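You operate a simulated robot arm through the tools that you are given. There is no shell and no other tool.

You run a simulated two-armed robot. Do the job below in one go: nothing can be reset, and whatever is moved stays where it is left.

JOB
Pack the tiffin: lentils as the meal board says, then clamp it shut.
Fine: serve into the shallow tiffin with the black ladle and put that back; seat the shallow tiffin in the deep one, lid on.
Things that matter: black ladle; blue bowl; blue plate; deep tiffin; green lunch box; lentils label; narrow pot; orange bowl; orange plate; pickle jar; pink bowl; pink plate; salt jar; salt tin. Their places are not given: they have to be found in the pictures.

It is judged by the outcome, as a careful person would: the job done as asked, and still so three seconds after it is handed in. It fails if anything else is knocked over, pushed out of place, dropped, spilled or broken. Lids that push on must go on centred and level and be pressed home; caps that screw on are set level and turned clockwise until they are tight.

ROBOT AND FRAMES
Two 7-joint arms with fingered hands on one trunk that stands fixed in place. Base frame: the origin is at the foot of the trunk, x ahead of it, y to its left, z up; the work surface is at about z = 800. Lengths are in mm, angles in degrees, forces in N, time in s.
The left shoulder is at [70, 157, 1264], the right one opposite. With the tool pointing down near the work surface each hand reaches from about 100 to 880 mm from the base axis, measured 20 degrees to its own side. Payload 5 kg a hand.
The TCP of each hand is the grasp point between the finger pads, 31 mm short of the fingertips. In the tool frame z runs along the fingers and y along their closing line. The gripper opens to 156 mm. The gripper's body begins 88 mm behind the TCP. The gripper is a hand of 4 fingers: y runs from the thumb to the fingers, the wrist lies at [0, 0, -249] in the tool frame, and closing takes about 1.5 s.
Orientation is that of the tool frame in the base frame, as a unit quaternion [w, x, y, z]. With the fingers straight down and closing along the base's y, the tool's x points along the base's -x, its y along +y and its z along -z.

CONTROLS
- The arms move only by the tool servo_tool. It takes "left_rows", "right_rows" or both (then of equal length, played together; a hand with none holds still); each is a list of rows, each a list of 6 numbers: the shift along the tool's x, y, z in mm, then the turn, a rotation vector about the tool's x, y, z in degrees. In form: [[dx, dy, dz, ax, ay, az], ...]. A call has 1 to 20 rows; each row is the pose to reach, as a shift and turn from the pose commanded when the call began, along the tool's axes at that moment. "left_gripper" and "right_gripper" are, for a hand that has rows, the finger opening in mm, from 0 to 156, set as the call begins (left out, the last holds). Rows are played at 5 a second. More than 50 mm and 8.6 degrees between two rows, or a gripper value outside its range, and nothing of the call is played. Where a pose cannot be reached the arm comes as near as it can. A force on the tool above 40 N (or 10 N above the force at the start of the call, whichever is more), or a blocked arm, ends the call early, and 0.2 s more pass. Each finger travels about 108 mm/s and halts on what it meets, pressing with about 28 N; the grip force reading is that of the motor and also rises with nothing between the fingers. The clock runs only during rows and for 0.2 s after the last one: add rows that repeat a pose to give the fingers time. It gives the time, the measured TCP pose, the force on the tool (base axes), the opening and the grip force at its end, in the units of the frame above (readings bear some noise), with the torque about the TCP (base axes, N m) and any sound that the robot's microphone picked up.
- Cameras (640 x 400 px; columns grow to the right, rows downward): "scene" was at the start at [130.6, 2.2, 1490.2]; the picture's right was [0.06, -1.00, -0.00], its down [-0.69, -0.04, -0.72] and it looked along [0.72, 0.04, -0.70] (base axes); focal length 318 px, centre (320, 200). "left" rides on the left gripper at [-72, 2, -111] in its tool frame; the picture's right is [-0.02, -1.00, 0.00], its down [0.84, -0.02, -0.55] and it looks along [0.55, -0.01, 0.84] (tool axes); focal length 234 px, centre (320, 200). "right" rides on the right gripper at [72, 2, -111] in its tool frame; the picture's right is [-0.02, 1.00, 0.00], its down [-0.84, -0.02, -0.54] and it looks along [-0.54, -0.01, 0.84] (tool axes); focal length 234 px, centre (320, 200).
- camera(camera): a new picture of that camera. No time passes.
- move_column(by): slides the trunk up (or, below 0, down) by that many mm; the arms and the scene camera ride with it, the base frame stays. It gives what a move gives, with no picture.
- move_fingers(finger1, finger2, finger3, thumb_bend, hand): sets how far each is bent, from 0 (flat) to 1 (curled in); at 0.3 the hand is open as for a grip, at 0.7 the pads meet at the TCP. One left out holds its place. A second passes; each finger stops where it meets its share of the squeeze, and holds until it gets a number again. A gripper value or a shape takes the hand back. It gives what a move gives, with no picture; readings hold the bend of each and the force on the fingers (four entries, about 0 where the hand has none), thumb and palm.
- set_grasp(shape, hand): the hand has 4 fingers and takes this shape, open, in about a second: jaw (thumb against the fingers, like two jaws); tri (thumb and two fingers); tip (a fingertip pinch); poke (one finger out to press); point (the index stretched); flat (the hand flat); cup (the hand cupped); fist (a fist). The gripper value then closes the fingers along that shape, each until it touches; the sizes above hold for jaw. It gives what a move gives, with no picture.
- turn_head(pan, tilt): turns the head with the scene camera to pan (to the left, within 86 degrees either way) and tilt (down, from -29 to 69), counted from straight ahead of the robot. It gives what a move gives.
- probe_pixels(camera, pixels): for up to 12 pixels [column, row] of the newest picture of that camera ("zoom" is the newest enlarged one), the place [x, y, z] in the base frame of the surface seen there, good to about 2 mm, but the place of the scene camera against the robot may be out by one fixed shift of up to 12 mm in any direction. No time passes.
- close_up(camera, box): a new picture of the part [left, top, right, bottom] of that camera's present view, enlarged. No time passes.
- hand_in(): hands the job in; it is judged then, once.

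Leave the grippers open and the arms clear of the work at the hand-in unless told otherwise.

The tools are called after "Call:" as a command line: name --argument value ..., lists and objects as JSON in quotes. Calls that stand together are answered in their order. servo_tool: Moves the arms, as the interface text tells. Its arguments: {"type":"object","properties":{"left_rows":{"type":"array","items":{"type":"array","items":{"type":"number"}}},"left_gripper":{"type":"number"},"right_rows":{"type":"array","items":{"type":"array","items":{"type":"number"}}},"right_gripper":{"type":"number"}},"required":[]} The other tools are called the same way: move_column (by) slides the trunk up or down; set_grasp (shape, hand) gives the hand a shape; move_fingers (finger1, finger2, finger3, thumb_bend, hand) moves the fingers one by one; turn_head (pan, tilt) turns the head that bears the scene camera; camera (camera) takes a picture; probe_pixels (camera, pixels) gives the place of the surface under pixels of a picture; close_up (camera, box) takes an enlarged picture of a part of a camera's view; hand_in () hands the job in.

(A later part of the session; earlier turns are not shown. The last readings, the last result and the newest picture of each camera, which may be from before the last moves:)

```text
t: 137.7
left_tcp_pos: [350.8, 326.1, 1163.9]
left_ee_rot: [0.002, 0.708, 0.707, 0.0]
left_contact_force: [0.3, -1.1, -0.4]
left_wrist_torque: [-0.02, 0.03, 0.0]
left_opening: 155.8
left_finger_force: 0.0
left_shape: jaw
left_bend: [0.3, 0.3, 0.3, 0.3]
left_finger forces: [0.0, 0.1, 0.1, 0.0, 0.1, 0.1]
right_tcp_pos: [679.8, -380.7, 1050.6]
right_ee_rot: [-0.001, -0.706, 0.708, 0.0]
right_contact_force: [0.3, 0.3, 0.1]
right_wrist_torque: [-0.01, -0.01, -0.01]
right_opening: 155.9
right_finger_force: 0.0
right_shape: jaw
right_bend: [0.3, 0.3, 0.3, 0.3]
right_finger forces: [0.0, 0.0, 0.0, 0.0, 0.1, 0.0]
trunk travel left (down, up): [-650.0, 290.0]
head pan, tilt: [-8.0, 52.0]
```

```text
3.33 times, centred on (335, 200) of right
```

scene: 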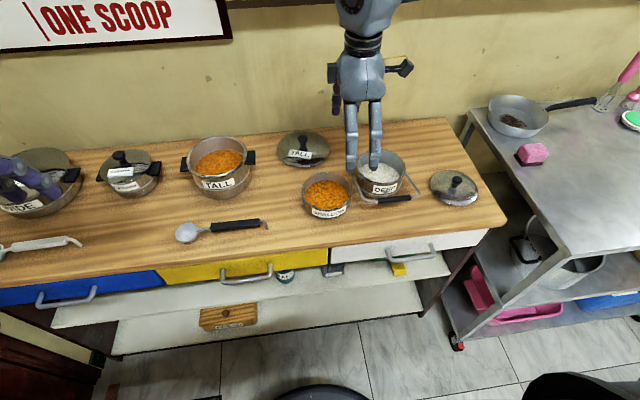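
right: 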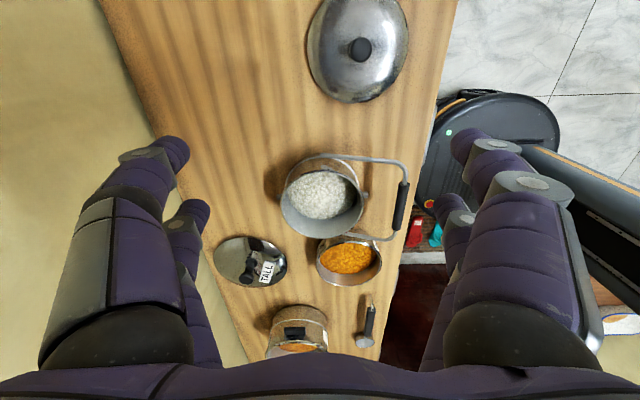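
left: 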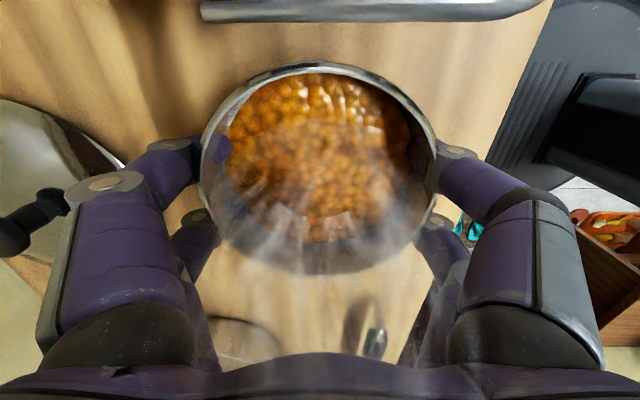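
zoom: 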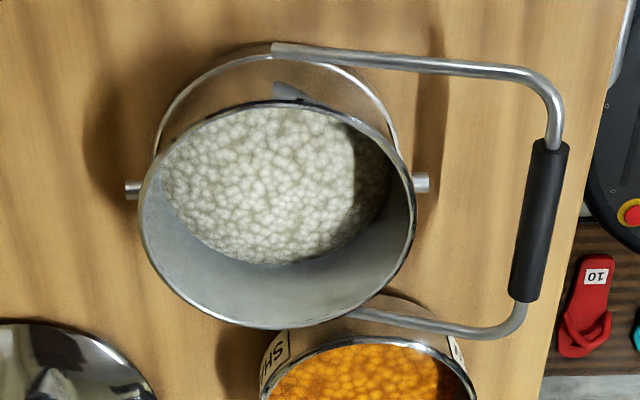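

Deep centre (680.5,−251.5), rim z 871, bail pivots at z≈837; lid centre (629,−450). Now bring the right hand back over the shallow tiffin and descend around it.

Call:
servo_tool --right_rows '[[-35, 6, 5, 0, 0, 0], [-75, 13, 10, 0, 0, 0], [-115, 20, 15, 0, 0, 0], [-155, 27, 20, 0, 0, 0], [-195, 34, 30, 0, 0, 0], [-235, 41, 40, 0, 0, 0], [-265, 46, 50, 0, 0, 0], [-286, 49, 60, 0, 0, 0], [-286, 49, 60, 0, 0, 0]]'

Call:
camera --camera "right"

```text
t: 139.7
left_tcp_pos: [351.4, 325.4, 1165.2]
left_ee_rot: [0.001, 0.708, 0.706, 0.001]
left_contact_force: [-0.3, -0.2, 0.1]
left_wrist_torque: [-0.01, 0.01, 0.03]
left_opening: 155.9
left_finger_force: 0.1
left_shape: jaw
left_bend: [0.3, 0.3, 0.3, 0.3]
left_finger forces: [0.0, 0.1, 0.0, 0.0, 0.0, 0.1]
right_tcp_pos: [627.3, -100.6, 991.7]
right_ee_rot: [0.0, -0.705, 0.709, 0.0]
right_contact_force: [-0.1, -0.4, -0.8]
right_wrist_torque: [0.02, -0.01, -0.04]
right_opening: 155.9
right_finger_force: 0.1
right_shape: jaw
right_bend: [0.3, 0.3, 0.3, 0.3]
right_finger forces: [0.1, 0.0, 0.1, 0.0, 0.0, 0.1]
right hand out of reach, approached as far as the arm can: row 8, 9
trunk travel left (down, up): [-650.0, 290.0]
head pan, tilt: [-8.0, 52.0]
```

```text
taken
```

right: 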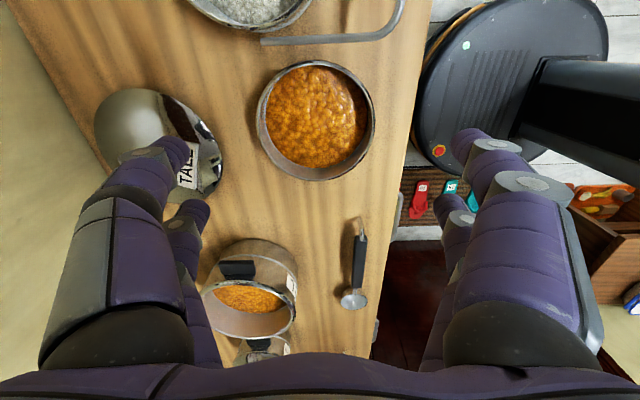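

The right arm's boundary shrinks at low height. Lowering the trunk makes the hand relatively higher, which helps. First raise the right hand, then lower the trunk 200 mm.

Call:
servo_tool --right_rows '[[10, 0, -45, 0, 0, 0], [20, 5, -90, 0, 0, 0], [30, 10, -135, 0, 0, 0], [40, 15, -180, 0, 0, 0], [40, 15, -220, 0, 0, 0], [40, 15, -220, 0, 0, 0]]'

Call:
move_column --by -200

Call:
camera --camera "scene"

```text
t: 141.1
left_tcp_pos: [352.7, 325.8, 1164.4]
left_ee_rot: [0.001, 0.708, 0.706, 0.0]
left_contact_force: [0.7, -0.3, -0.7]
left_wrist_torque: [-0.02, 0.0, 0.0]
left_opening: 155.9
left_finger_force: 0.0
left_shape: jaw
left_bend: [0.3, 0.3, 0.3, 0.3]
left_finger forces: [0.1, 0.0, 0.1, 0.0, 0.0, 0.0]
right_tcp_pos: [613.5, -140.1, 1209.8]
right_ee_rot: [-0.002, -0.706, 0.709, 0.001]
right_contact_force: [1.0, 0.0, -0.4]
right_wrist_torque: [0.0, -0.01, -0.01]
right_opening: 156.0
right_finger_force: 0.2
right_shape: jaw
right_bend: [0.3, 0.3, 0.3, 0.3]
right_finger forces: [0.1, 0.0, 0.0, 0.1, 0.1, 0.0]
trunk travel left (down, up): [-650.0, 290.0]
head pan, tilt: [-8.0, 52.0]
```

```text
t: 143.3
left_tcp_pos: [351.1, 326.2, 963.5]
left_ee_rot: [0.001, 0.708, 0.707, 0.0]
left_contact_force: [0.4, -0.6, 0.1]
left_wrist_torque: [0.01, 0.03, 0.04]
left_opening: 155.6
left_finger_force: 0.1
left_shape: jaw
left_bend: [0.3, 0.3, 0.3, 0.3]
left_finger forces: [0.1, 0.1, 0.0, 0.0, 0.0, 0.0]
right_tcp_pos: [611.4, -140.4, 1011.4]
right_ee_rot: [-0.002, -0.706, 0.708, -0.001]
right_contact_force: [0.6, 0.3, -0.1]
right_wrist_torque: [0.05, 0.0, 0.03]
right_opening: 155.9
right_finger_force: 0.1
right_shape: jaw
right_bend: [0.3, 0.3, 0.3, 0.3]
right_finger forces: [0.0, 0.1, 0.0, 0.0, 0.0, 0.0]
trunk travel left (down, up): [-450.0, 490.0]
head pan, tilt: [-8.0, 52.0]
```

```text
taken
```

scene: 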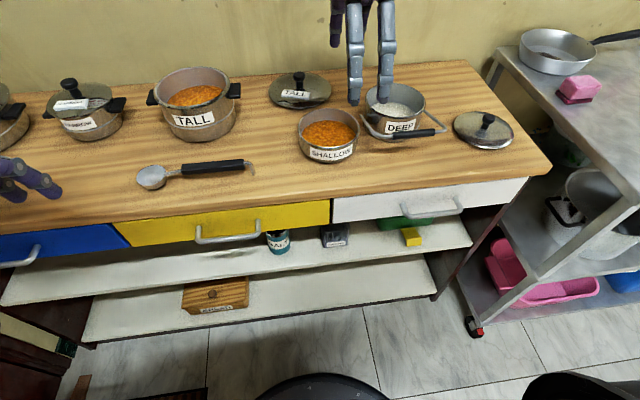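

Trunk lowered. Test the reach above the shallow tiffin centre now.

Call:
servo_tool --right_rows '[[-15, -7, 10, 0, 0, 0], [-30, -14, 25, 0, 0, 0], [-45, -20, 45, 0, 0, 0], [-45, -20, 45, 0, 0, 0]]'

Call:
camera --camera "right"

```text
t: 144.3
left_tcp_pos: [351.6, 326.0, 964.9]
left_ee_rot: [0.001, 0.708, 0.707, 0.001]
left_contact_force: [-0.1, -0.5, 0.0]
left_wrist_torque: [0.0, -0.03, -0.01]
left_opening: 155.8
left_finger_force: 0.1
left_shape: jaw
left_bend: [0.3, 0.3, 0.3, 0.3]
left_finger forces: [0.0, 0.0, 0.1, 0.0, 0.0, 0.0]
right_tcp_pos: [631.8, -96.5, 965.4]
right_ee_rot: [0.0, -0.705, 0.709, 0.0]
right_contact_force: [-0.4, 0.6, -0.4]
right_wrist_torque: [0.01, -0.06, -0.03]
right_opening: 155.9
right_finger_force: 0.1
right_shape: jaw
right_bend: [0.3, 0.3, 0.3, 0.3]
right_finger forces: [0.0, 0.0, 0.1, 0.0, 0.0, 0.0]
trunk travel left (down, up): [-450.0, 490.0]
head pan, tilt: [-8.0, 52.0]
```

```text
taken
```

right: 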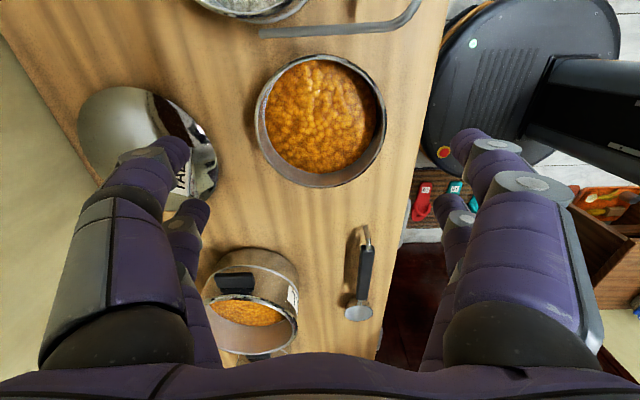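

Reachable now. I can do the descent itself with the trunk so the joints don't change. First verify alignment.

Call:
probe_pixels --camera "right" --pixels '[[256, 115], [384, 115], [319, 55], [319, 187], [275, 75], [365, 75], [185, 155], [190, 220], [452, 150], [440, 215]]'

Call:
close_up --camera "right" --box '[220, 30, 420, 210]'

```text
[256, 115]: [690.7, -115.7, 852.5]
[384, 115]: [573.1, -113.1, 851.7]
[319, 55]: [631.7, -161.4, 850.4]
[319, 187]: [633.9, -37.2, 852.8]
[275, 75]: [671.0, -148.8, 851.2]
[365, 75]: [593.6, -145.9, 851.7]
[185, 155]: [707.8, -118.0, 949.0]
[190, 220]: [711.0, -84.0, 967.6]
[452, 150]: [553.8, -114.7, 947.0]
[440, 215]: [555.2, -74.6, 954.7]
```

```text
2.22 times, centred on (320, 120) of right
```

zoom: 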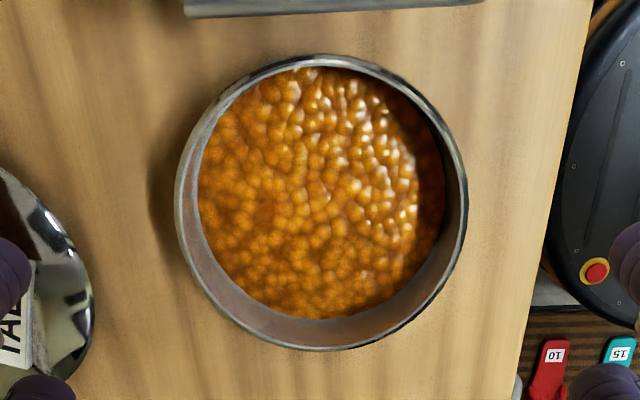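

Aligned: tiffin centre (632,−99), hand centred over it. Lower the trunk 119 mm to bring the TCP to z≈846.

Call:
move_column --by -119

Call:
camera --camera "right"

Call:
camera --camera "scene"

```text
t: 145.8
left_tcp_pos: [350.6, 325.3, 846.3]
left_ee_rot: [0.002, 0.708, 0.706, 0.0]
left_contact_force: [0.3, 0.0, 1.3]
left_wrist_torque: [0.0, -0.02, 0.01]
left_opening: 155.9
left_finger_force: 0.0
left_shape: jaw
left_bend: [0.3, 0.3, 0.3, 0.3]
left_finger forces: [0.1, 0.0, 0.0, 0.0, 0.0, 0.1]
right_tcp_pos: [633.3, -93.9, 846.6]
right_ee_rot: [-0.002, -0.706, 0.708, 0.0]
right_contact_force: [-0.3, -0.2, 1.2]
right_wrist_torque: [0.02, -0.06, 0.01]
right_opening: 156.2
right_finger_force: 0.1
right_shape: jaw
right_bend: [0.3, 0.3, 0.3, 0.3]
right_finger forces: [0.0, 0.1, 0.0, 0.0, 0.1, 0.0]
trunk travel left (down, up): [-331.0, 609.0]
head pan, tilt: [-8.0, 52.0]
```

```text
taken
```

right: 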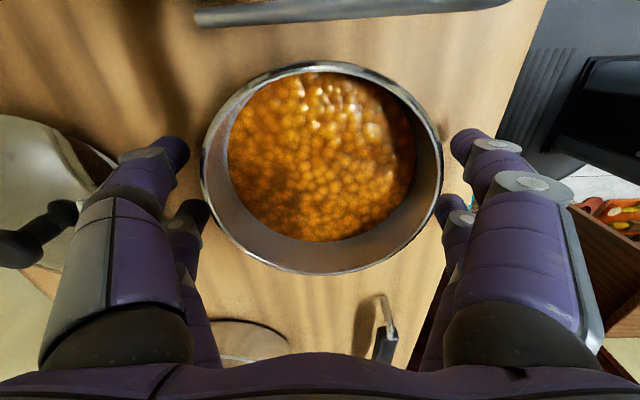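

```text
taken
```

scene: 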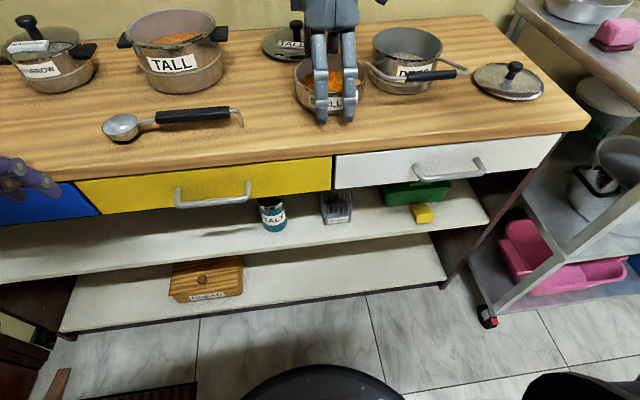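

Fingers straddle it correctly. Close the right hand.

Call:
servo_tool --right_rows '[[0, 0, 0, 0, 0, 0], [0, 0, 0, 0, 0, 0], [0, 0, 0, 0, 0, 0], [0, 0, 0, 0, 0, 0], [0, 0, 0, 0, 0, 0], [0, 0, 0, 0, 0, 0], [0, 0, 0, 0, 0, 0]]' --right_gripper 90

Call:
camera --camera "right"

Call:
close_up --camera "scene" --box '[270, 0, 480, 140]'

```text
t: 147.4
left_tcp_pos: [352.4, 324.2, 845.3]
left_ee_rot: [0.002, 0.708, 0.707, 0.0]
left_contact_force: [-0.1, 1.1, 0.2]
left_wrist_torque: [0.0, -0.01, 0.0]
left_opening: 155.8
left_finger_force: 0.0
left_shape: jaw
left_bend: [0.3, 0.3, 0.3, 0.3]
left_finger forces: [0.0, 0.0, 0.0, 0.1, 0.1, 0.0]
right_tcp_pos: [634.9, -95.3, 846.2]
right_ee_rot: [0.0, -0.706, 0.709, 0.0]
right_contact_force: [-1.0, -0.9, 0.7]
right_wrist_torque: [-0.02, -0.08, 0.02]
right_opening: 100.9
right_finger_force: 27.9
right_shape: jaw
right_bend: [0.29, 0.31, 0.32, 0.65]
right_finger forces: [25.8, 25.4, 24.3, 0.1, 25.4, 0.0]
trunk travel left (down, up): [-331.0, 609.0]
head pan, tilt: [-8.0, 52.0]
```

```text
taken
```

right: 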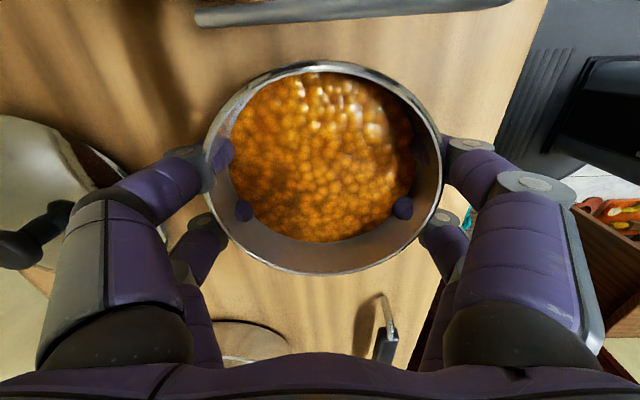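

```text
2.86 times, centred on (375, 70) of scene
```

zoom: 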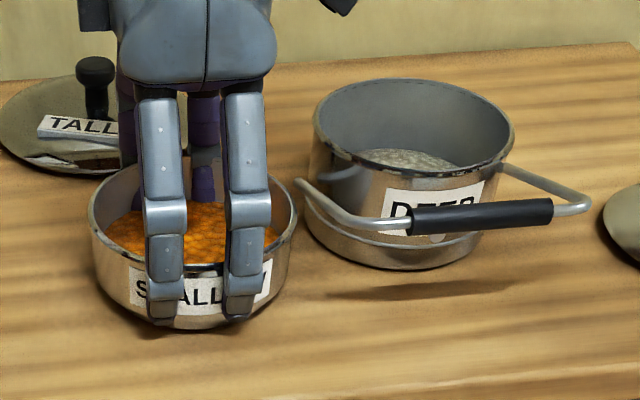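

Gripped (≈25 N each). Lift with the trunk: 15 mm first, check, then more.

Call:
move_column --by 15

Call:
close_up --camera "scene" --box '[270, 0, 480, 140]'

```text
t: 148.0
left_tcp_pos: [351.1, 325.2, 860.5]
left_ee_rot: [0.001, 0.708, 0.707, 0.0]
left_contact_force: [-0.2, 0.6, -0.2]
left_wrist_torque: [0.0, 0.01, 0.0]
left_opening: 155.9
left_finger_force: 0.0
left_shape: jaw
left_bend: [0.3, 0.3, 0.3, 0.3]
left_finger forces: [0.1, 0.0, 0.1, 0.0, 0.1, 0.0]
right_tcp_pos: [633.4, -95.9, 860.5]
right_ee_rot: [-0.001, -0.706, 0.709, 0.001]
right_contact_force: [0.9, 0.1, -2.8]
right_wrist_torque: [-0.04, 0.02, 0.02]
right_opening: 100.5
right_finger_force: 27.7
right_shape: jaw
right_bend: [0.29, 0.31, 0.32, 0.65]
right_finger forces: [26.0, 25.5, 24.3, 0.0, 25.5, 0.1]
trunk travel left (down, up): [-346.0, 594.0]
head pan, tilt: [-8.0, 52.0]
```

```text
2.86 times, centred on (375, 70) of scene
```

zoom: 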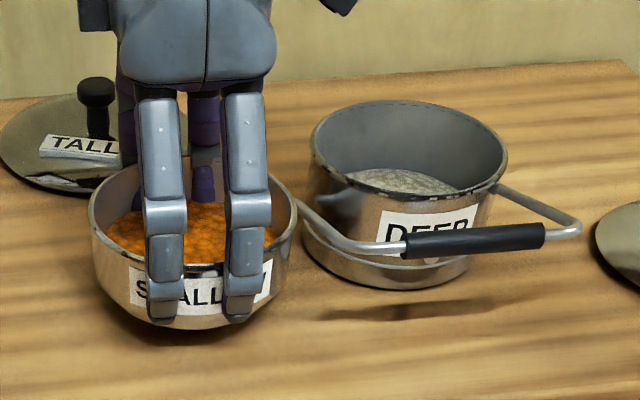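

Held level. Raise 90 mm more, then carry it over the deep tiffin.

Call:
move_column --by 92

Call:
servo_tool --right_rows '[[3, -1, 0, 0, 0, 0], [10, -3, 0, 0, 0, 0], [21, -6.7, 0, 0, 0, 0], [35, -11.1, 0, 0, 0, 0], [50, -15.9, 0, 0, 0, 0], [65, -20.7, 0, 0, 0, 0], [80, -25.5, 0, 0, 0, 0], [95, -30.2, 0, 0, 0, 0], [110, -35, 0, 0, 0, 0], [124, -39.5, 0, 0, 0, 0], [136, -43.3, 0, 0, 0, 0], [145, -46.2, 0, 0, 0, 0], [150, -47.8, 0, 0, 0, 0], [152.3, -48.5, 0, 0, 0, 0], [152.3, -48.5, 0, 0, 0, 0]]'

Call:
camera --camera "right"

Call:
camera --camera "scene"

```text
t: 149.3
left_tcp_pos: [351.7, 325.1, 952.1]
left_ee_rot: [0.001, 0.708, 0.706, 0.001]
left_contact_force: [0.1, 0.2, 0.8]
left_wrist_torque: [0.02, 0.07, -0.03]
left_opening: 155.7
left_finger_force: 0.1
left_shape: jaw
left_bend: [0.3, 0.3, 0.3, 0.3]
left_finger forces: [0.1, 0.0, 0.0, 0.0, 0.1, 0.0]
right_tcp_pos: [633.0, -94.8, 953.9]
right_ee_rot: [-0.001, -0.705, 0.709, 0.0]
right_contact_force: [0.3, -0.1, -2.9]
right_wrist_torque: [0.03, 0.0, -0.01]
right_opening: 100.8
right_finger_force: 28.4
right_shape: jaw
right_bend: [0.29, 0.31, 0.32, 0.65]
right_finger forces: [26.0, 25.5, 24.4, 0.0, 25.5, 0.1]
trunk travel left (down, up): [-438.0, 502.0]
head pan, tilt: [-8.0, 52.0]
```

```text
t: 152.5
left_tcp_pos: [352.8, 324.9, 951.9]
left_ee_rot: [0.0, 0.708, 0.706, -0.001]
left_contact_force: [-0.6, -0.9, 0.0]
left_wrist_torque: [0.0, 0.03, 0.0]
left_opening: 156.0
left_finger_force: 0.0
left_shape: jaw
left_bend: [0.3, 0.3, 0.3, 0.3]
left_finger forces: [0.0, 0.1, 0.0, 0.0, 0.0, 0.0]
right_tcp_pos: [680.7, -248.3, 953.5]
right_ee_rot: [-0.002, -0.706, 0.708, 0.0]
right_contact_force: [-0.5, 0.1, -3.0]
right_wrist_torque: [0.01, 0.02, 0.05]
right_opening: 100.6
right_finger_force: 27.6
right_shape: jaw
right_bend: [0.29, 0.31, 0.32, 0.65]
right_finger forces: [26.1, 25.7, 24.4, 0.0, 25.5, 0.1]
trunk travel left (down, up): [-438.0, 502.0]
head pan, tilt: [-8.0, 52.0]
```

```text
taken
```

right: 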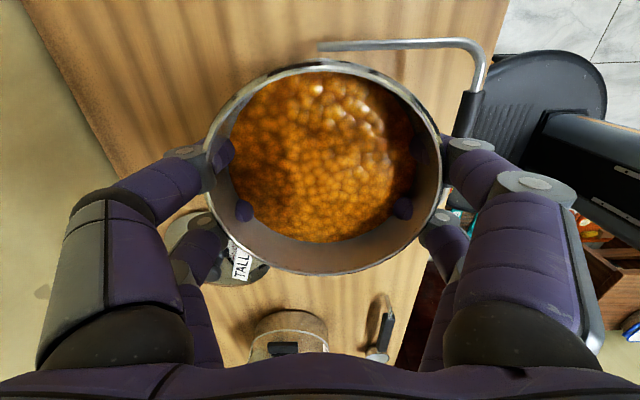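

```text
taken
```

scene: 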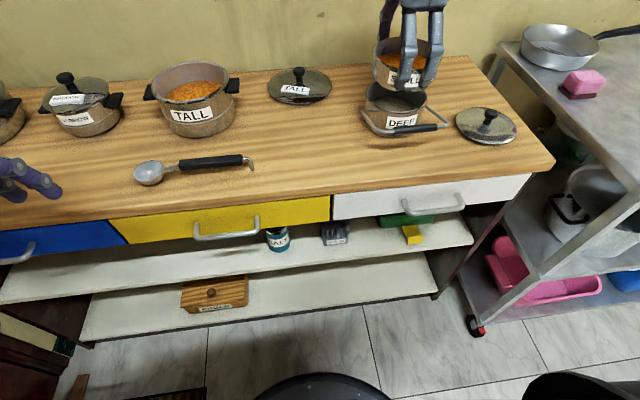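

Over the deep tiffin. Probe the held rim to verify centring against (680.5,−251.5).

Call:
probe_pixels --camera "right" --pixels '[[322, 63], [325, 272], [206, 150], [439, 150], [224, 110], [415, 105], [240, 235], [405, 235], [230, 100], [430, 120]]'

Call:
close_up --camera "right" --box '[180, 40, 470, 290]'

Call:
close_up --camera "scene" --box '[340, 0, 500, 150]'

```text
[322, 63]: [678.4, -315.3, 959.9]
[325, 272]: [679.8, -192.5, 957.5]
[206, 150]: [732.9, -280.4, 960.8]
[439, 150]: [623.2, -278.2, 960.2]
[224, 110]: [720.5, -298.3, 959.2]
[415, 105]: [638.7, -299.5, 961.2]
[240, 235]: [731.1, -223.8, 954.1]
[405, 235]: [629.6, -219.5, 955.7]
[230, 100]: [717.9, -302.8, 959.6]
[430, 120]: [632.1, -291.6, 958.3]
```

```text
1.60 times, centred on (325, 165) of right
```

zoom: 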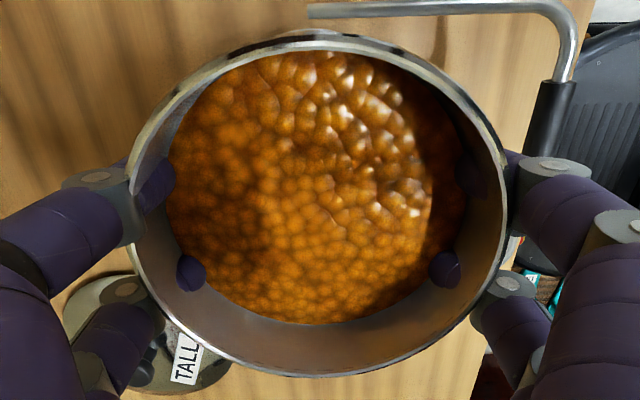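

```text
2.67 times, centred on (420, 75) of scene
```

zoom: 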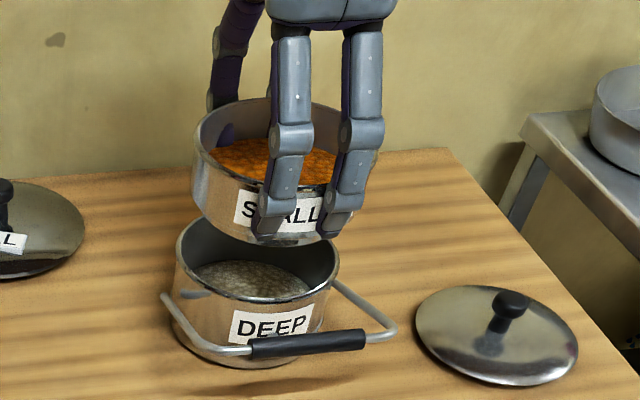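

The held tiffin is about 2 mm off; correct (+1.5 x, +2.2 y) and lower 30 mm.

Call:
servo_tool --right_rows '[[-1.1, -0.8, 4, 0, 0, 0], [-2.2, -1.5, 10, 0, 0, 0], [-2.2, -1.5, 17, 0, 0, 0], [-2.2, -1.5, 24, 0, 0, 0], [-2.2, -1.5, 29, 0, 0, 0], [-2.2, -1.5, 29, 0, 0, 0]]'

Call:
close_up --camera "scene" --box '[340, 0, 480, 150]'

Call:
camera --camera "right"

Call:
probe_pixels --camera "right" --pixels '[[322, 63], [325, 272], [206, 150], [439, 150], [224, 110], [415, 105]]'

```text
t: 153.9
left_tcp_pos: [351.6, 325.5, 951.9]
left_ee_rot: [0.002, 0.708, 0.707, 0.001]
left_contact_force: [0.3, -0.7, -0.1]
left_wrist_torque: [0.0, -0.01, -0.02]
left_opening: 155.7
left_finger_force: 0.2
left_shape: jaw
left_bend: [0.3, 0.3, 0.3, 0.3]
left_finger forces: [0.0, 0.1, 0.1, 0.1, 0.1, 0.0]
right_tcp_pos: [682.8, -246.0, 923.8]
right_ee_rot: [-0.002, -0.706, 0.708, 0.001]
right_contact_force: [0.0, -0.1, -2.3]
right_wrist_torque: [-0.01, 0.0, 0.0]
right_opening: 100.6
right_finger_force: 27.9
right_shape: jaw
right_bend: [0.29, 0.31, 0.32, 0.65]
right_finger forces: [26.0, 25.7, 24.6, 0.0, 25.6, 0.0]
trunk travel left (down, up): [-438.0, 502.0]
head pan, tilt: [-8.0, 52.0]
```

```text
2.67 times, centred on (410, 75) of scene
```

zoom: 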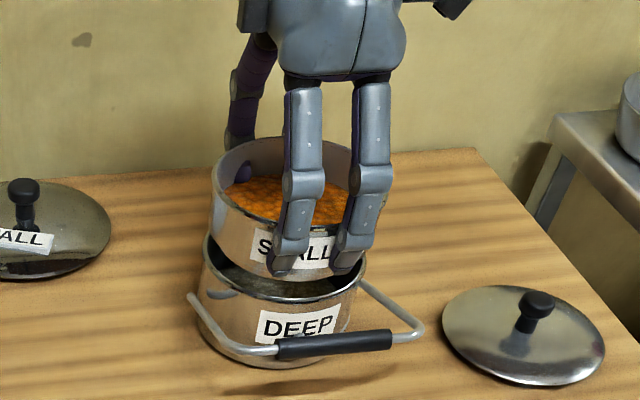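

```text
taken
```

right: 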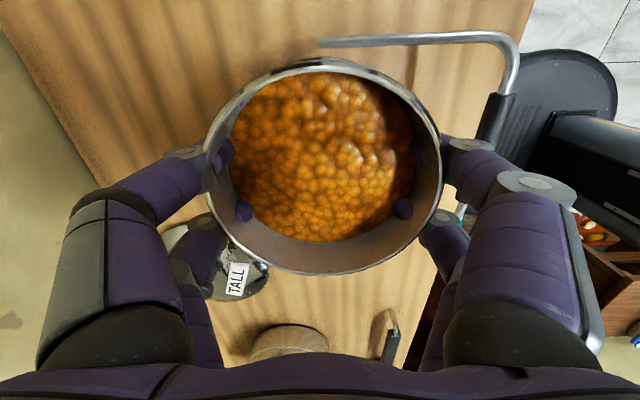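

```text
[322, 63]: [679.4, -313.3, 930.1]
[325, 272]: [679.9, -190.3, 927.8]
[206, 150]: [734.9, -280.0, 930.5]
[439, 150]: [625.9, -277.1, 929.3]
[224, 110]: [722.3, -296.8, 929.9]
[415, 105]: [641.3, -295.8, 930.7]
```

Centred within 1 mm. Lower in small steps watching the force.

Call:
servo_tool --right_rows '[[0, 0, 2, 0, 0, 0], [0, 0, 4, 0, 0, 0], [0, 0, 6, 0, 0, 0], [0, 0, 8, 0, 0, 0]]'

Call:
servo_tool --right_rows '[[0, 0, 1, 0, 0, 0], [0, 0, 2, 0, 0, 0], [0, 0, 3, 0, 0, 0]]'

Call:
close_up --camera "scene" --box '[340, 0, 480, 150]'

```text
t: 154.9
left_tcp_pos: [352.2, 325.4, 953.1]
left_ee_rot: [0.001, 0.708, 0.707, 0.0]
left_contact_force: [0.5, -0.6, 1.1]
left_wrist_torque: [-0.04, 0.02, -0.01]
left_opening: 155.5
left_finger_force: 0.1
left_shape: jaw
left_bend: [0.3, 0.3, 0.3, 0.3]
left_finger forces: [0.0, 0.0, 0.0, 0.0, 0.0, 0.0]
right_tcp_pos: [682.3, -246.0, 915.9]
right_ee_rot: [-0.001, -0.706, 0.708, 0.0]
right_contact_force: [-0.4, -0.5, -1.6]
right_wrist_torque: [-0.04, 0.02, 0.01]
right_opening: 101.0
right_finger_force: 27.6
right_shape: jaw
right_bend: [0.29, 0.31, 0.32, 0.65]
right_finger forces: [26.1, 25.6, 24.5, 0.1, 25.7, 0.0]
trunk travel left (down, up): [-438.0, 502.0]
head pan, tilt: [-8.0, 52.0]
```

```text
t: 155.7
left_tcp_pos: [351.0, 324.4, 952.9]
left_ee_rot: [0.001, 0.707, 0.707, 0.0]
left_contact_force: [0.5, 0.2, 1.1]
left_wrist_torque: [-0.01, 0.0, 0.03]
left_opening: 156.0
left_finger_force: 0.1
left_shape: jaw
left_bend: [0.3, 0.3, 0.3, 0.3]
left_finger forces: [0.0, 0.0, 0.0, 0.0, 0.0, 0.0]
right_tcp_pos: [682.5, -246.5, 913.3]
right_ee_rot: [-0.001, -0.707, 0.708, 0.0]
right_contact_force: [0.8, 0.8, -2.4]
right_wrist_torque: [-0.02, -0.03, 0.0]
right_opening: 100.8
right_finger_force: 28.5
right_shape: jaw
right_bend: [0.29, 0.31, 0.32, 0.65]
right_finger forces: [26.1, 25.8, 24.6, 0.0, 25.6, 0.0]
trunk travel left (down, up): [-438.0, 502.0]
head pan, tilt: [-8.0, 52.0]
```

```text
2.67 times, centred on (410, 75) of scene
```

zoom: 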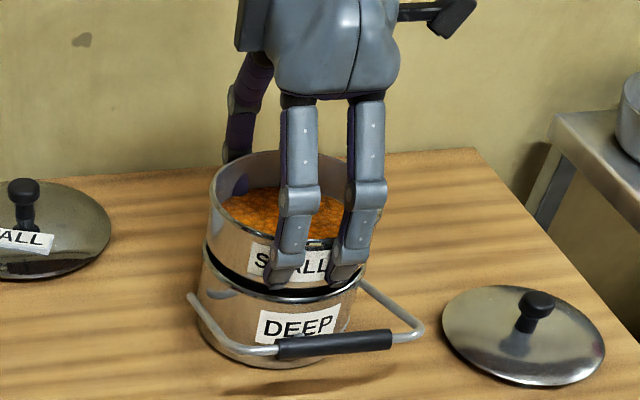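

Base is now below the deep rim with no resistance: it is entering. Continue in 1 mm steps.

Call:
servo_tool --right_rows '[[0, 0, 1, 0, 0, 0], [0, 0, 2, 0, 0, 0], [0, 0, 3, 0, 0, 0]]'

Call:
servo_tool --right_rows '[[0, 0, 1, 0, 0, 0], [0, 0, 2, 0, 0, 0], [0, 0, 2, 0, 0, 0]]'

Call:
close_up --camera "scene" --box '[370, 40, 450, 140]'

```text
t: 156.5
left_tcp_pos: [352.6, 325.6, 952.3]
left_ee_rot: [0.002, 0.708, 0.706, 0.0]
left_contact_force: [-0.2, 0.1, -0.7]
left_wrist_torque: [-0.02, 0.04, -0.01]
left_opening: 155.9
left_finger_force: 0.1
left_shape: jaw
left_bend: [0.3, 0.3, 0.3, 0.3]
left_finger forces: [0.1, 0.0, 0.0, 0.1, 0.1, 0.0]
right_tcp_pos: [683.0, -245.9, 909.1]
right_ee_rot: [-0.001, -0.705, 0.709, 0.0]
right_contact_force: [-0.3, 0.3, -1.9]
right_wrist_torque: [0.02, 0.04, 0.02]
right_opening: 100.8
right_finger_force: 27.7
right_shape: jaw
right_bend: [0.29, 0.31, 0.32, 0.65]
right_finger forces: [26.2, 25.8, 24.5, 0.0, 25.7, 0.0]
trunk travel left (down, up): [-438.0, 502.0]
head pan, tilt: [-8.0, 52.0]
```

```text
t: 157.3
left_tcp_pos: [351.5, 325.9, 952.5]
left_ee_rot: [0.002, 0.708, 0.706, 0.0]
left_contact_force: [0.3, 0.6, -0.1]
left_wrist_torque: [-0.01, -0.02, -0.03]
left_opening: 155.6
left_finger_force: 0.0
left_shape: jaw
left_bend: [0.3, 0.3, 0.3, 0.3]
left_finger forces: [0.1, 0.0, 0.0, 0.0, 0.0, 0.0]
right_tcp_pos: [682.2, -245.4, 907.5]
right_ee_rot: [0.001, -0.706, 0.708, 0.0]
right_contact_force: [0.0, 0.4, -2.3]
right_wrist_torque: [0.03, -0.01, -0.02]
right_opening: 100.8
right_finger_force: 27.9
right_shape: jaw
right_bend: [0.29, 0.31, 0.32, 0.65]
right_finger forces: [26.1, 25.7, 24.5, 0.0, 25.5, 0.0]
trunk travel left (down, up): [-438.0, 502.0]
head pan, tilt: [-8.0, 52.0]
```

```text
4.00 times, centred on (410, 90) of scene
```

zoom: 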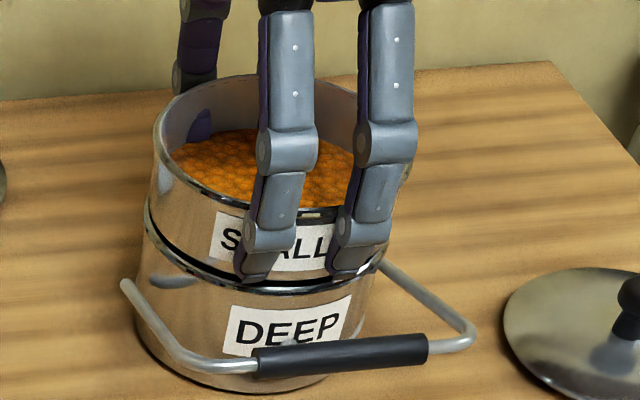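

A thin dark gap remains. Continue 1 mm steps.

Call:
servo_tool --right_rows '[[0, 0, 1, 0, 0, 0], [0, 0, 2, 0, 0, 0], [0, 0, 2, 0, 0, 0]]'

Call:
servo_tool --right_rows '[[0, 0, 1, 0, 0, 0], [0, 0, 2, 0, 0, 0], [0, 0, 2, 0, 0, 0]]'

Call:
close_up --camera "scene" --box '[370, 40, 450, 140]'

```text
t: 158.1
left_tcp_pos: [352.3, 325.4, 952.5]
left_ee_rot: [0.001, 0.707, 0.707, 0.001]
left_contact_force: [0.1, -0.8, -0.2]
left_wrist_torque: [-0.04, 0.0, -0.02]
left_opening: 156.0
left_finger_force: 0.0
left_shape: jaw
left_bend: [0.3, 0.3, 0.3, 0.3]
left_finger forces: [0.0, 0.0, 0.1, 0.0, 0.1, 0.0]
right_tcp_pos: [681.4, -246.6, 905.3]
right_ee_rot: [0.0, -0.706, 0.709, 0.001]
right_contact_force: [0.7, 0.1, -1.1]
right_wrist_torque: [0.0, 0.0, -0.03]
right_opening: 100.7
right_finger_force: 27.8
right_shape: jaw
right_bend: [0.29, 0.31, 0.32, 0.65]
right_finger forces: [25.9, 25.7, 24.6, 0.0, 25.7, 0.0]
trunk travel left (down, up): [-438.0, 502.0]
head pan, tilt: [-8.0, 52.0]
```

```text
t: 158.9
left_tcp_pos: [350.9, 326.1, 952.3]
left_ee_rot: [0.002, 0.707, 0.707, 0.001]
left_contact_force: [0.1, 0.7, -0.3]
left_wrist_torque: [0.02, 0.04, 0.0]
left_opening: 155.9
left_finger_force: 0.1
left_shape: jaw
left_bend: [0.3, 0.3, 0.3, 0.3]
left_finger forces: [0.0, 0.0, 0.0, 0.0, 0.1, 0.1]
right_tcp_pos: [681.5, -244.8, 906.5]
right_ee_rot: [0.0, -0.705, 0.709, 0.0]
right_contact_force: [2.0, -0.7, 10.0]
right_wrist_torque: [-0.07, 0.2, 0.01]
right_opening: 100.5
right_finger_force: 28.4
right_shape: jaw
right_bend: [0.29, 0.31, 0.32, 0.65]
right_finger forces: [26.6, 25.9, 25.3, 0.0, 26.8, 0.1]
trunk travel left (down, up): [-438.0, 502.0]
head pan, tilt: [-8.0, 52.0]
```

```text
4.00 times, centred on (410, 90) of scene
```

zoom: 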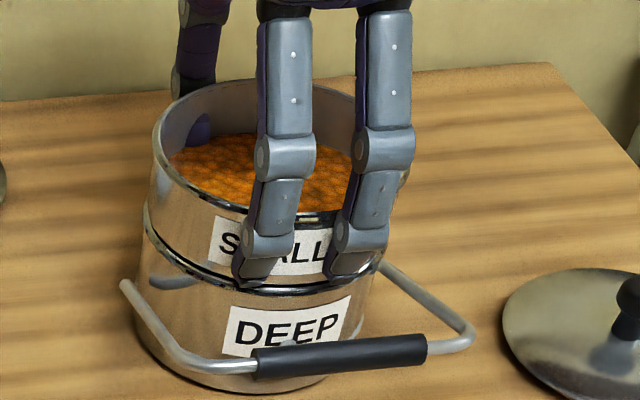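

Contact: +10 N, the seam has closed. Now open the hand to let it settle, watching carefully.

Call:
servo_tool --right_rows '[[0, 0, 0, 0, 0, 0], [0, 0, 0, 0, 0, 0], [0, 0, 0, 0, 0, 0], [0, 0, 0, 0, 0, 0], [0, 0, 0, 0, 0, 0]]' --right_gripper 150

Call:
close_up --camera "scene" --box '[370, 40, 450, 140]'

Call:
camera --camera "right"

```text
t: 160.1
left_tcp_pos: [351.8, 324.9, 952.1]
left_ee_rot: [0.002, 0.707, 0.707, 0.0]
left_contact_force: [0.1, 0.4, 0.7]
left_wrist_torque: [-0.04, 0.0, 0.02]
left_opening: 156.0
left_finger_force: 0.1
left_shape: jaw
left_bend: [0.3, 0.3, 0.3, 0.3]
left_finger forces: [0.1, 0.0, 0.0, 0.0, 0.1, 0.0]
right_tcp_pos: [682.4, -245.6, 904.0]
right_ee_rot: [-0.001, -0.705, 0.709, 0.001]
right_contact_force: [-0.2, 0.5, 0.7]
right_wrist_torque: [0.01, 0.0, 0.0]
right_opening: 150.2
right_finger_force: 0.0
right_shape: jaw
right_bend: [0.28, 0.28, 0.28, 0.31]
right_finger forces: [0.0, 0.0, 0.0, 0.1, 0.0, 0.0]
trunk travel left (down, up): [-438.0, 502.0]
head pan, tilt: [-8.0, 52.0]
```

```text
4.00 times, centred on (410, 90) of scene
```

zoom: 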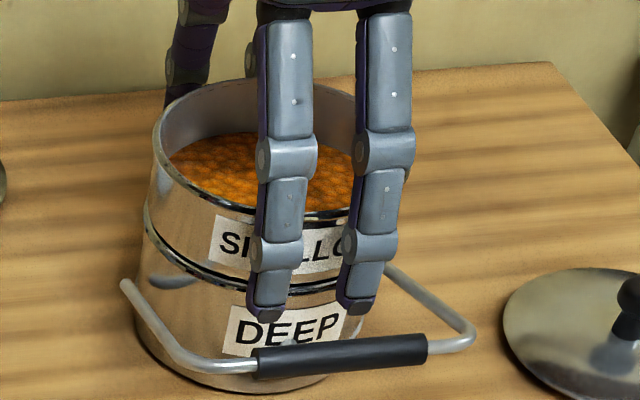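

```text
taken
```

right: 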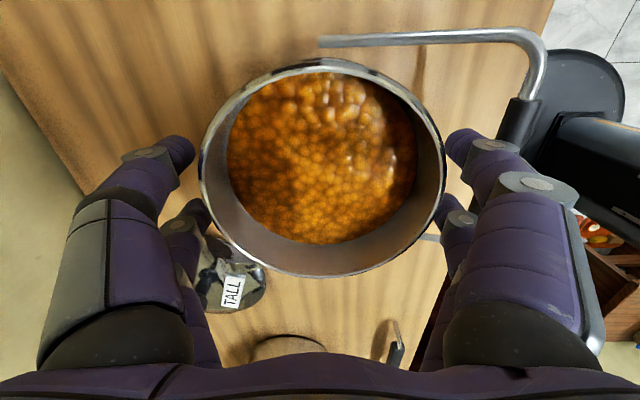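

It is seated and level. Raise the right hand straight up.

Call:
servo_tool --right_rows '[[0, 0, -15, 0, 0, 0], [0, 0, -40, 0, 0, 0], [0, 0, -75, 0, 0, 0], [0, 0, -115, 0, 0, 0], [20, 0, -150, 0, 0, 0], [60, 0, -170, 0, 0, 0], [100, 0, -180, 0, 0, 0], [130, 0, -180, 0, 0, 0], [130, 0, -180, 0, 0, 0]]'

Call:
camera --camera "right"

Call:
close_up --camera "right" --box '[240, 110, 420, 250]'

Call:
close_up --camera "scene" --box '[360, 30, 460, 140]'

```text
t: 162.1
left_tcp_pos: [350.3, 326.2, 952.0]
left_ee_rot: [0.001, 0.708, 0.706, 0.0]
left_contact_force: [-0.7, 1.2, -0.4]
left_wrist_torque: [-0.01, 0.02, 0.01]
left_opening: 156.0
left_finger_force: 0.0
left_shape: jaw
left_bend: [0.3, 0.3, 0.3, 0.3]
left_finger forces: [0.0, 0.0, 0.1, 0.1, 0.0, 0.0]
right_tcp_pos: [682.4, -374.8, 1085.4]
right_ee_rot: [-0.001, -0.706, 0.708, 0.001]
right_contact_force: [0.2, 0.4, -0.8]
right_wrist_torque: [-0.02, -0.01, 0.0]
right_opening: 150.0
right_finger_force: 0.1
right_shape: jaw
right_bend: [0.28, 0.28, 0.28, 0.31]
right_finger forces: [0.1, 0.1, 0.0, 0.0, 0.0, 0.0]
trunk travel left (down, up): [-438.0, 502.0]
head pan, tilt: [-8.0, 52.0]
```

```text
taken
```

right: 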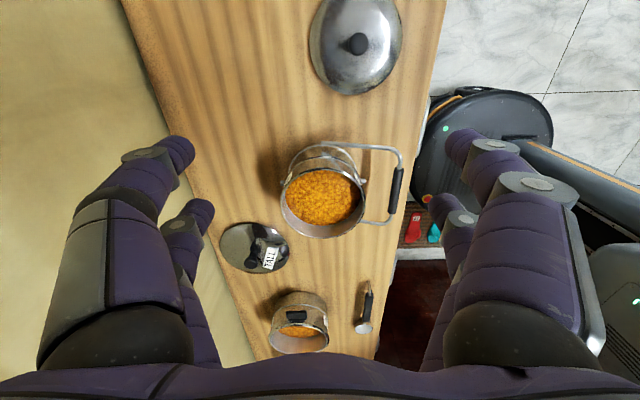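

```text
2.86 times, centred on (330, 180) of right
```

zoom: 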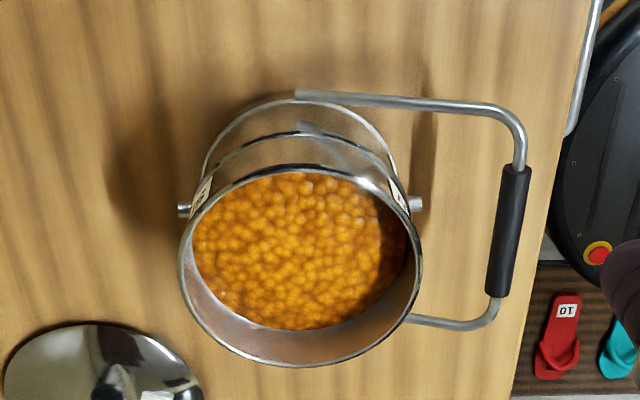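

```text
3.64 times, centred on (410, 85) of scene
```

zoom: 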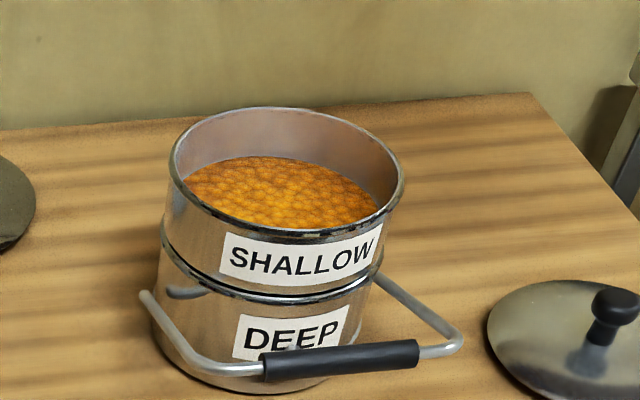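

Nested properly. Probe the stack's top rim and the lid for the next step.

Call:
close_up --camera "right" --box '[270, 0, 430, 250]'

Call:
probe_pixels --camera "right" --pixels '[[305, 196], [281, 198], [366, 196], [322, 237], [322, 170], [300, 176], [348, 176], [352, 40], [355, 46], [312, 45], [402, 42], [355, 94]]'

```text
1.60 times, centred on (350, 125) of right
```

zoom: 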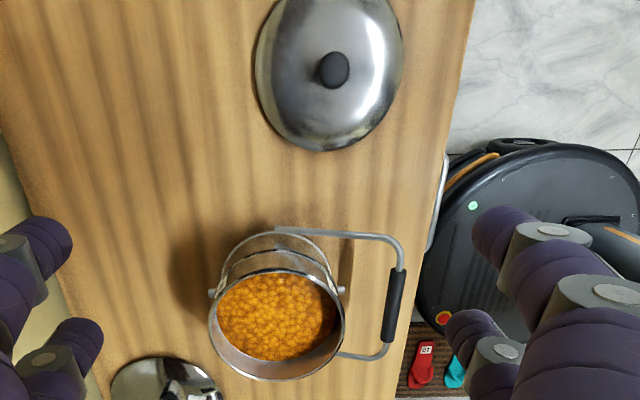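

```text
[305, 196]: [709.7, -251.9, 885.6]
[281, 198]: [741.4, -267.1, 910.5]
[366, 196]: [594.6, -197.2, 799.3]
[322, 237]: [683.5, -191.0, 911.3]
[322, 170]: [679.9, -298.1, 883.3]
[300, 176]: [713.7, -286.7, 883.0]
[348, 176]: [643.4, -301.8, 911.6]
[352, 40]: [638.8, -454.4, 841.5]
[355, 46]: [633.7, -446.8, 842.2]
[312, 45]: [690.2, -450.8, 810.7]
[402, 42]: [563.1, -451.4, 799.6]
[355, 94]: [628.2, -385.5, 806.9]
```

Stack rim is at z≈911, centred. Now move above the lid (≈(630,−449)) for a close look, with the fingers narrowed.

Call:
servo_tool --right_rows '[[25, 17, 20, 0, 0, 0], [50, 35, 45, 0, 0, 0], [75, 52, 75, 0, 0, 0], [75, 52, 105, 0, 0, 0], [75, 52, 105, 0, 0, 0]]' --right_gripper 70

Call:
camera --camera "right"

Call:
close_up --camera "right" --box '[240, 50, 400, 200]'

Call:
close_up --camera "scene" --box '[440, 80, 540, 160]'

```text
t: 163.3
left_tcp_pos: [350.9, 324.4, 952.1]
left_ee_rot: [0.002, 0.708, 0.706, 0.001]
left_contact_force: [0.0, 0.2, 0.9]
left_wrist_torque: [0.06, -0.05, 0.01]
left_opening: 155.6
left_finger_force: 0.1
left_shape: jaw
left_bend: [0.3, 0.3, 0.3, 0.3]
left_finger forces: [0.0, 0.0, 0.0, 0.1, 0.0, 0.0]
right_tcp_pos: [628.7, -451.0, 979.7]
right_ee_rot: [0.0, -0.706, 0.708, 0.001]
right_contact_force: [-0.7, 0.5, 0.1]
right_wrist_torque: [0.01, 0.01, 0.01]
right_opening: 70.7
right_finger_force: 0.0
right_shape: jaw
right_bend: [0.73, 0.73, 0.73, 0.7]
right_finger forces: [0.1, 0.0, 0.0, 0.0, 0.0, 0.0]
trunk travel left (down, up): [-438.0, 502.0]
head pan, tilt: [-8.0, 52.0]
```

```text
taken
```

right: 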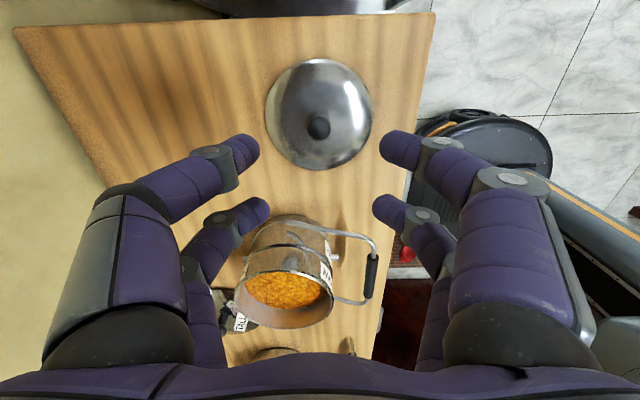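

```text
2.67 times, centred on (320, 125) of right
```

zoom: 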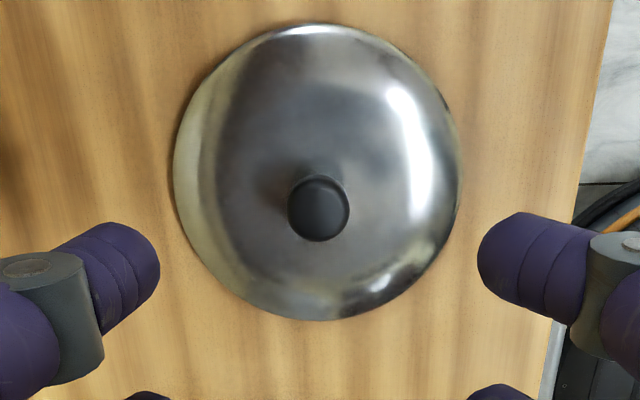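

```text
5.00 times, centred on (490, 120) of scene
```

zoom: 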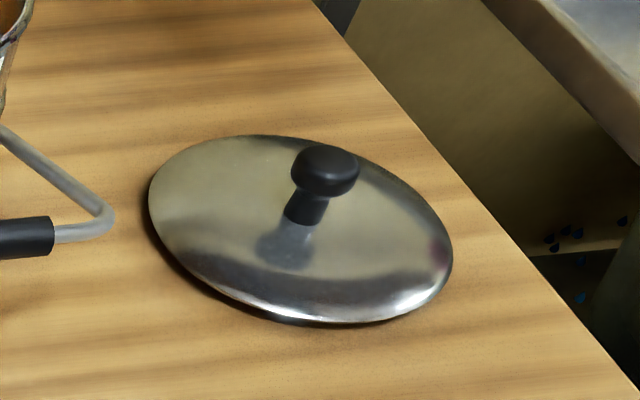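

Probe knob and lid edges.

Call:
probe_pixels --camera "right" --pixels '[[318, 124], [318, 128], [309, 127], [328, 127], [318, 117], [318, 138], [266, 112], [371, 108], [318, 60], [318, 168], [318, 104], [340, 127]]'

```text
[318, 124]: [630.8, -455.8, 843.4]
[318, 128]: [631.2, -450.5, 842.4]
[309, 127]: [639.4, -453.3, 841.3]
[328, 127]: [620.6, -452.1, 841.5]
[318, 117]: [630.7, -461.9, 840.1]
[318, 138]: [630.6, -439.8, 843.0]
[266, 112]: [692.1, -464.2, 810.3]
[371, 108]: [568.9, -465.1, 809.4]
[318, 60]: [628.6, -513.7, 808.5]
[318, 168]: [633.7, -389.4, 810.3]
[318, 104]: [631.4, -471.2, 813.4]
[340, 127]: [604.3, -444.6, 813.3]
```

Knob centre (630,−451), top z 842.5, radius ≈10; lid radius ≈62. The finger pairs are ~44 mm apart, so a round knob could slip between them. Let me look at the "tri" shape.

Call:
set_grasp --hand "right" --shape "tri"

Call:
servo_tool --right_rows '[[0, 0, 0, 0, 0, 0], [0, 0, 0, 0, 0, 0], [0, 0, 0, 0, 0, 0], [0, 0, 0, 0, 0, 0], [0, 0, 0, 0, 0, 0], [0, 0, 0, 0, 0, 0]]' --right_gripper 30

Call:
camera --camera "right"

Call:
camera --camera "scene"

```text
t: 164.2
left_tcp_pos: [351.7, 325.7, 953.3]
left_ee_rot: [0.001, 0.708, 0.706, 0.0]
left_contact_force: [1.0, -0.9, 0.3]
left_wrist_torque: [-0.01, 0.01, -0.02]
left_opening: 156.1
left_finger_force: 0.0
left_shape: jaw
left_bend: [0.3, 0.3, 0.3, 0.3]
left_finger forces: [0.0, 0.1, 0.0, 0.1, 0.1, 0.0]
right_tcp_pos: [628.8, -450.3, 978.8]
right_ee_rot: [-0.001, -0.706, 0.708, -0.001]
right_contact_force: [-1.3, 0.1, -0.5]
right_wrist_torque: [-0.02, -0.01, 0.01]
right_opening: 155.8
right_finger_force: 0.0
right_shape: tri
right_bend: [0.3, 0.3, 0.3, 0.3]
right_finger forces: [0.0, 0.1, 0.0, 0.1, 0.0, 0.0]
trunk travel left (down, up): [-438.0, 502.0]
head pan, tilt: [-8.0, 52.0]
```

```text
t: 165.6
left_tcp_pos: [352.3, 325.5, 951.9]
left_ee_rot: [0.0, 0.708, 0.706, -0.001]
left_contact_force: [0.1, 0.0, -0.2]
left_wrist_torque: [0.0, 0.0, 0.02]
left_opening: 155.8
left_finger_force: 0.1
left_shape: jaw
left_bend: [0.3, 0.3, 0.3, 0.3]
left_finger forces: [0.0, 0.1, 0.0, 0.1, 0.0, 0.0]
right_tcp_pos: [629.8, -450.2, 979.6]
right_ee_rot: [0.0, -0.705, 0.709, 0.001]
right_contact_force: [0.3, 0.2, -0.7]
right_wrist_torque: [0.01, 0.02, -0.02]
right_opening: 30.5
right_finger_force: 0.0
right_shape: tri
right_bend: [0.73, 0.73, 0.73, 0.7]
right_finger forces: [0.0, 0.0, 0.0, 0.1, 0.1, 0.0]
trunk travel left (down, up): [-438.0, 502.0]
head pan, tilt: [-8.0, 52.0]
```

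```text
taken
```

right: 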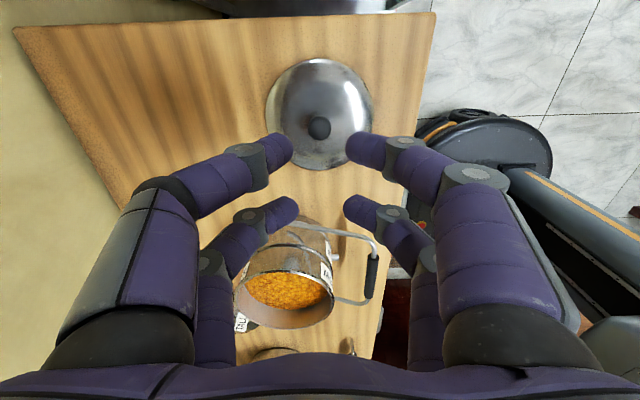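

```text
taken
```

scene: 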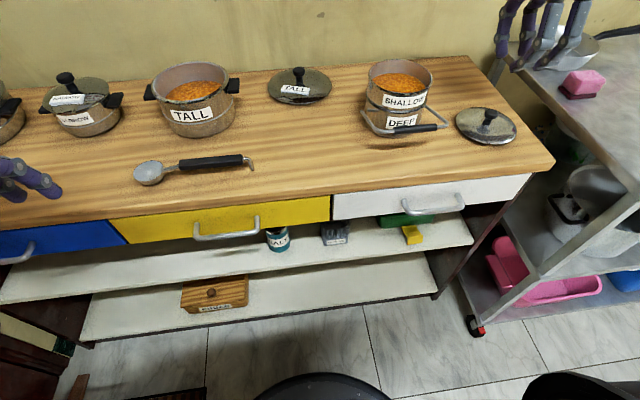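

Probe the fingertip positions to know the two pairs' offsets.

Call:
probe_pixels --camera "right" --pixels '[[284, 148], [278, 140], [355, 148], [362, 142], [290, 206], [352, 208], [270, 152], [375, 150]]'

Call:
close_up --camera "right" --box '[220, 100, 420, 250]'

```text
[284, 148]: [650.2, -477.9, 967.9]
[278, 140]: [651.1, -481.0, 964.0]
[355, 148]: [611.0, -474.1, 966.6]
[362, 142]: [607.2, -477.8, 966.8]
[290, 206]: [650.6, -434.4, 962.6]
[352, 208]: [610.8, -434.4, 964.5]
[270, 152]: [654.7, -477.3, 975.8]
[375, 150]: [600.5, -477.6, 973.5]
```

```text
2.67 times, centred on (320, 175) of right
```

zoom: 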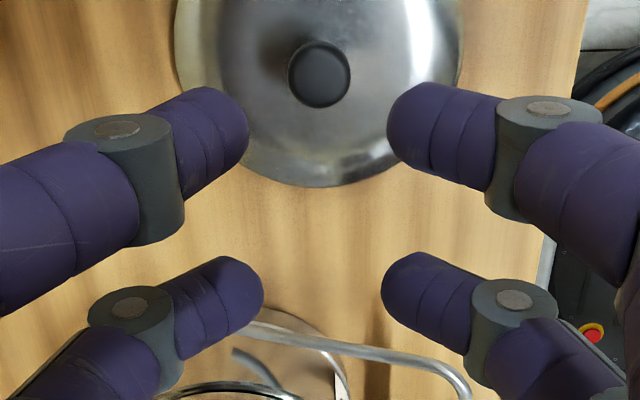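

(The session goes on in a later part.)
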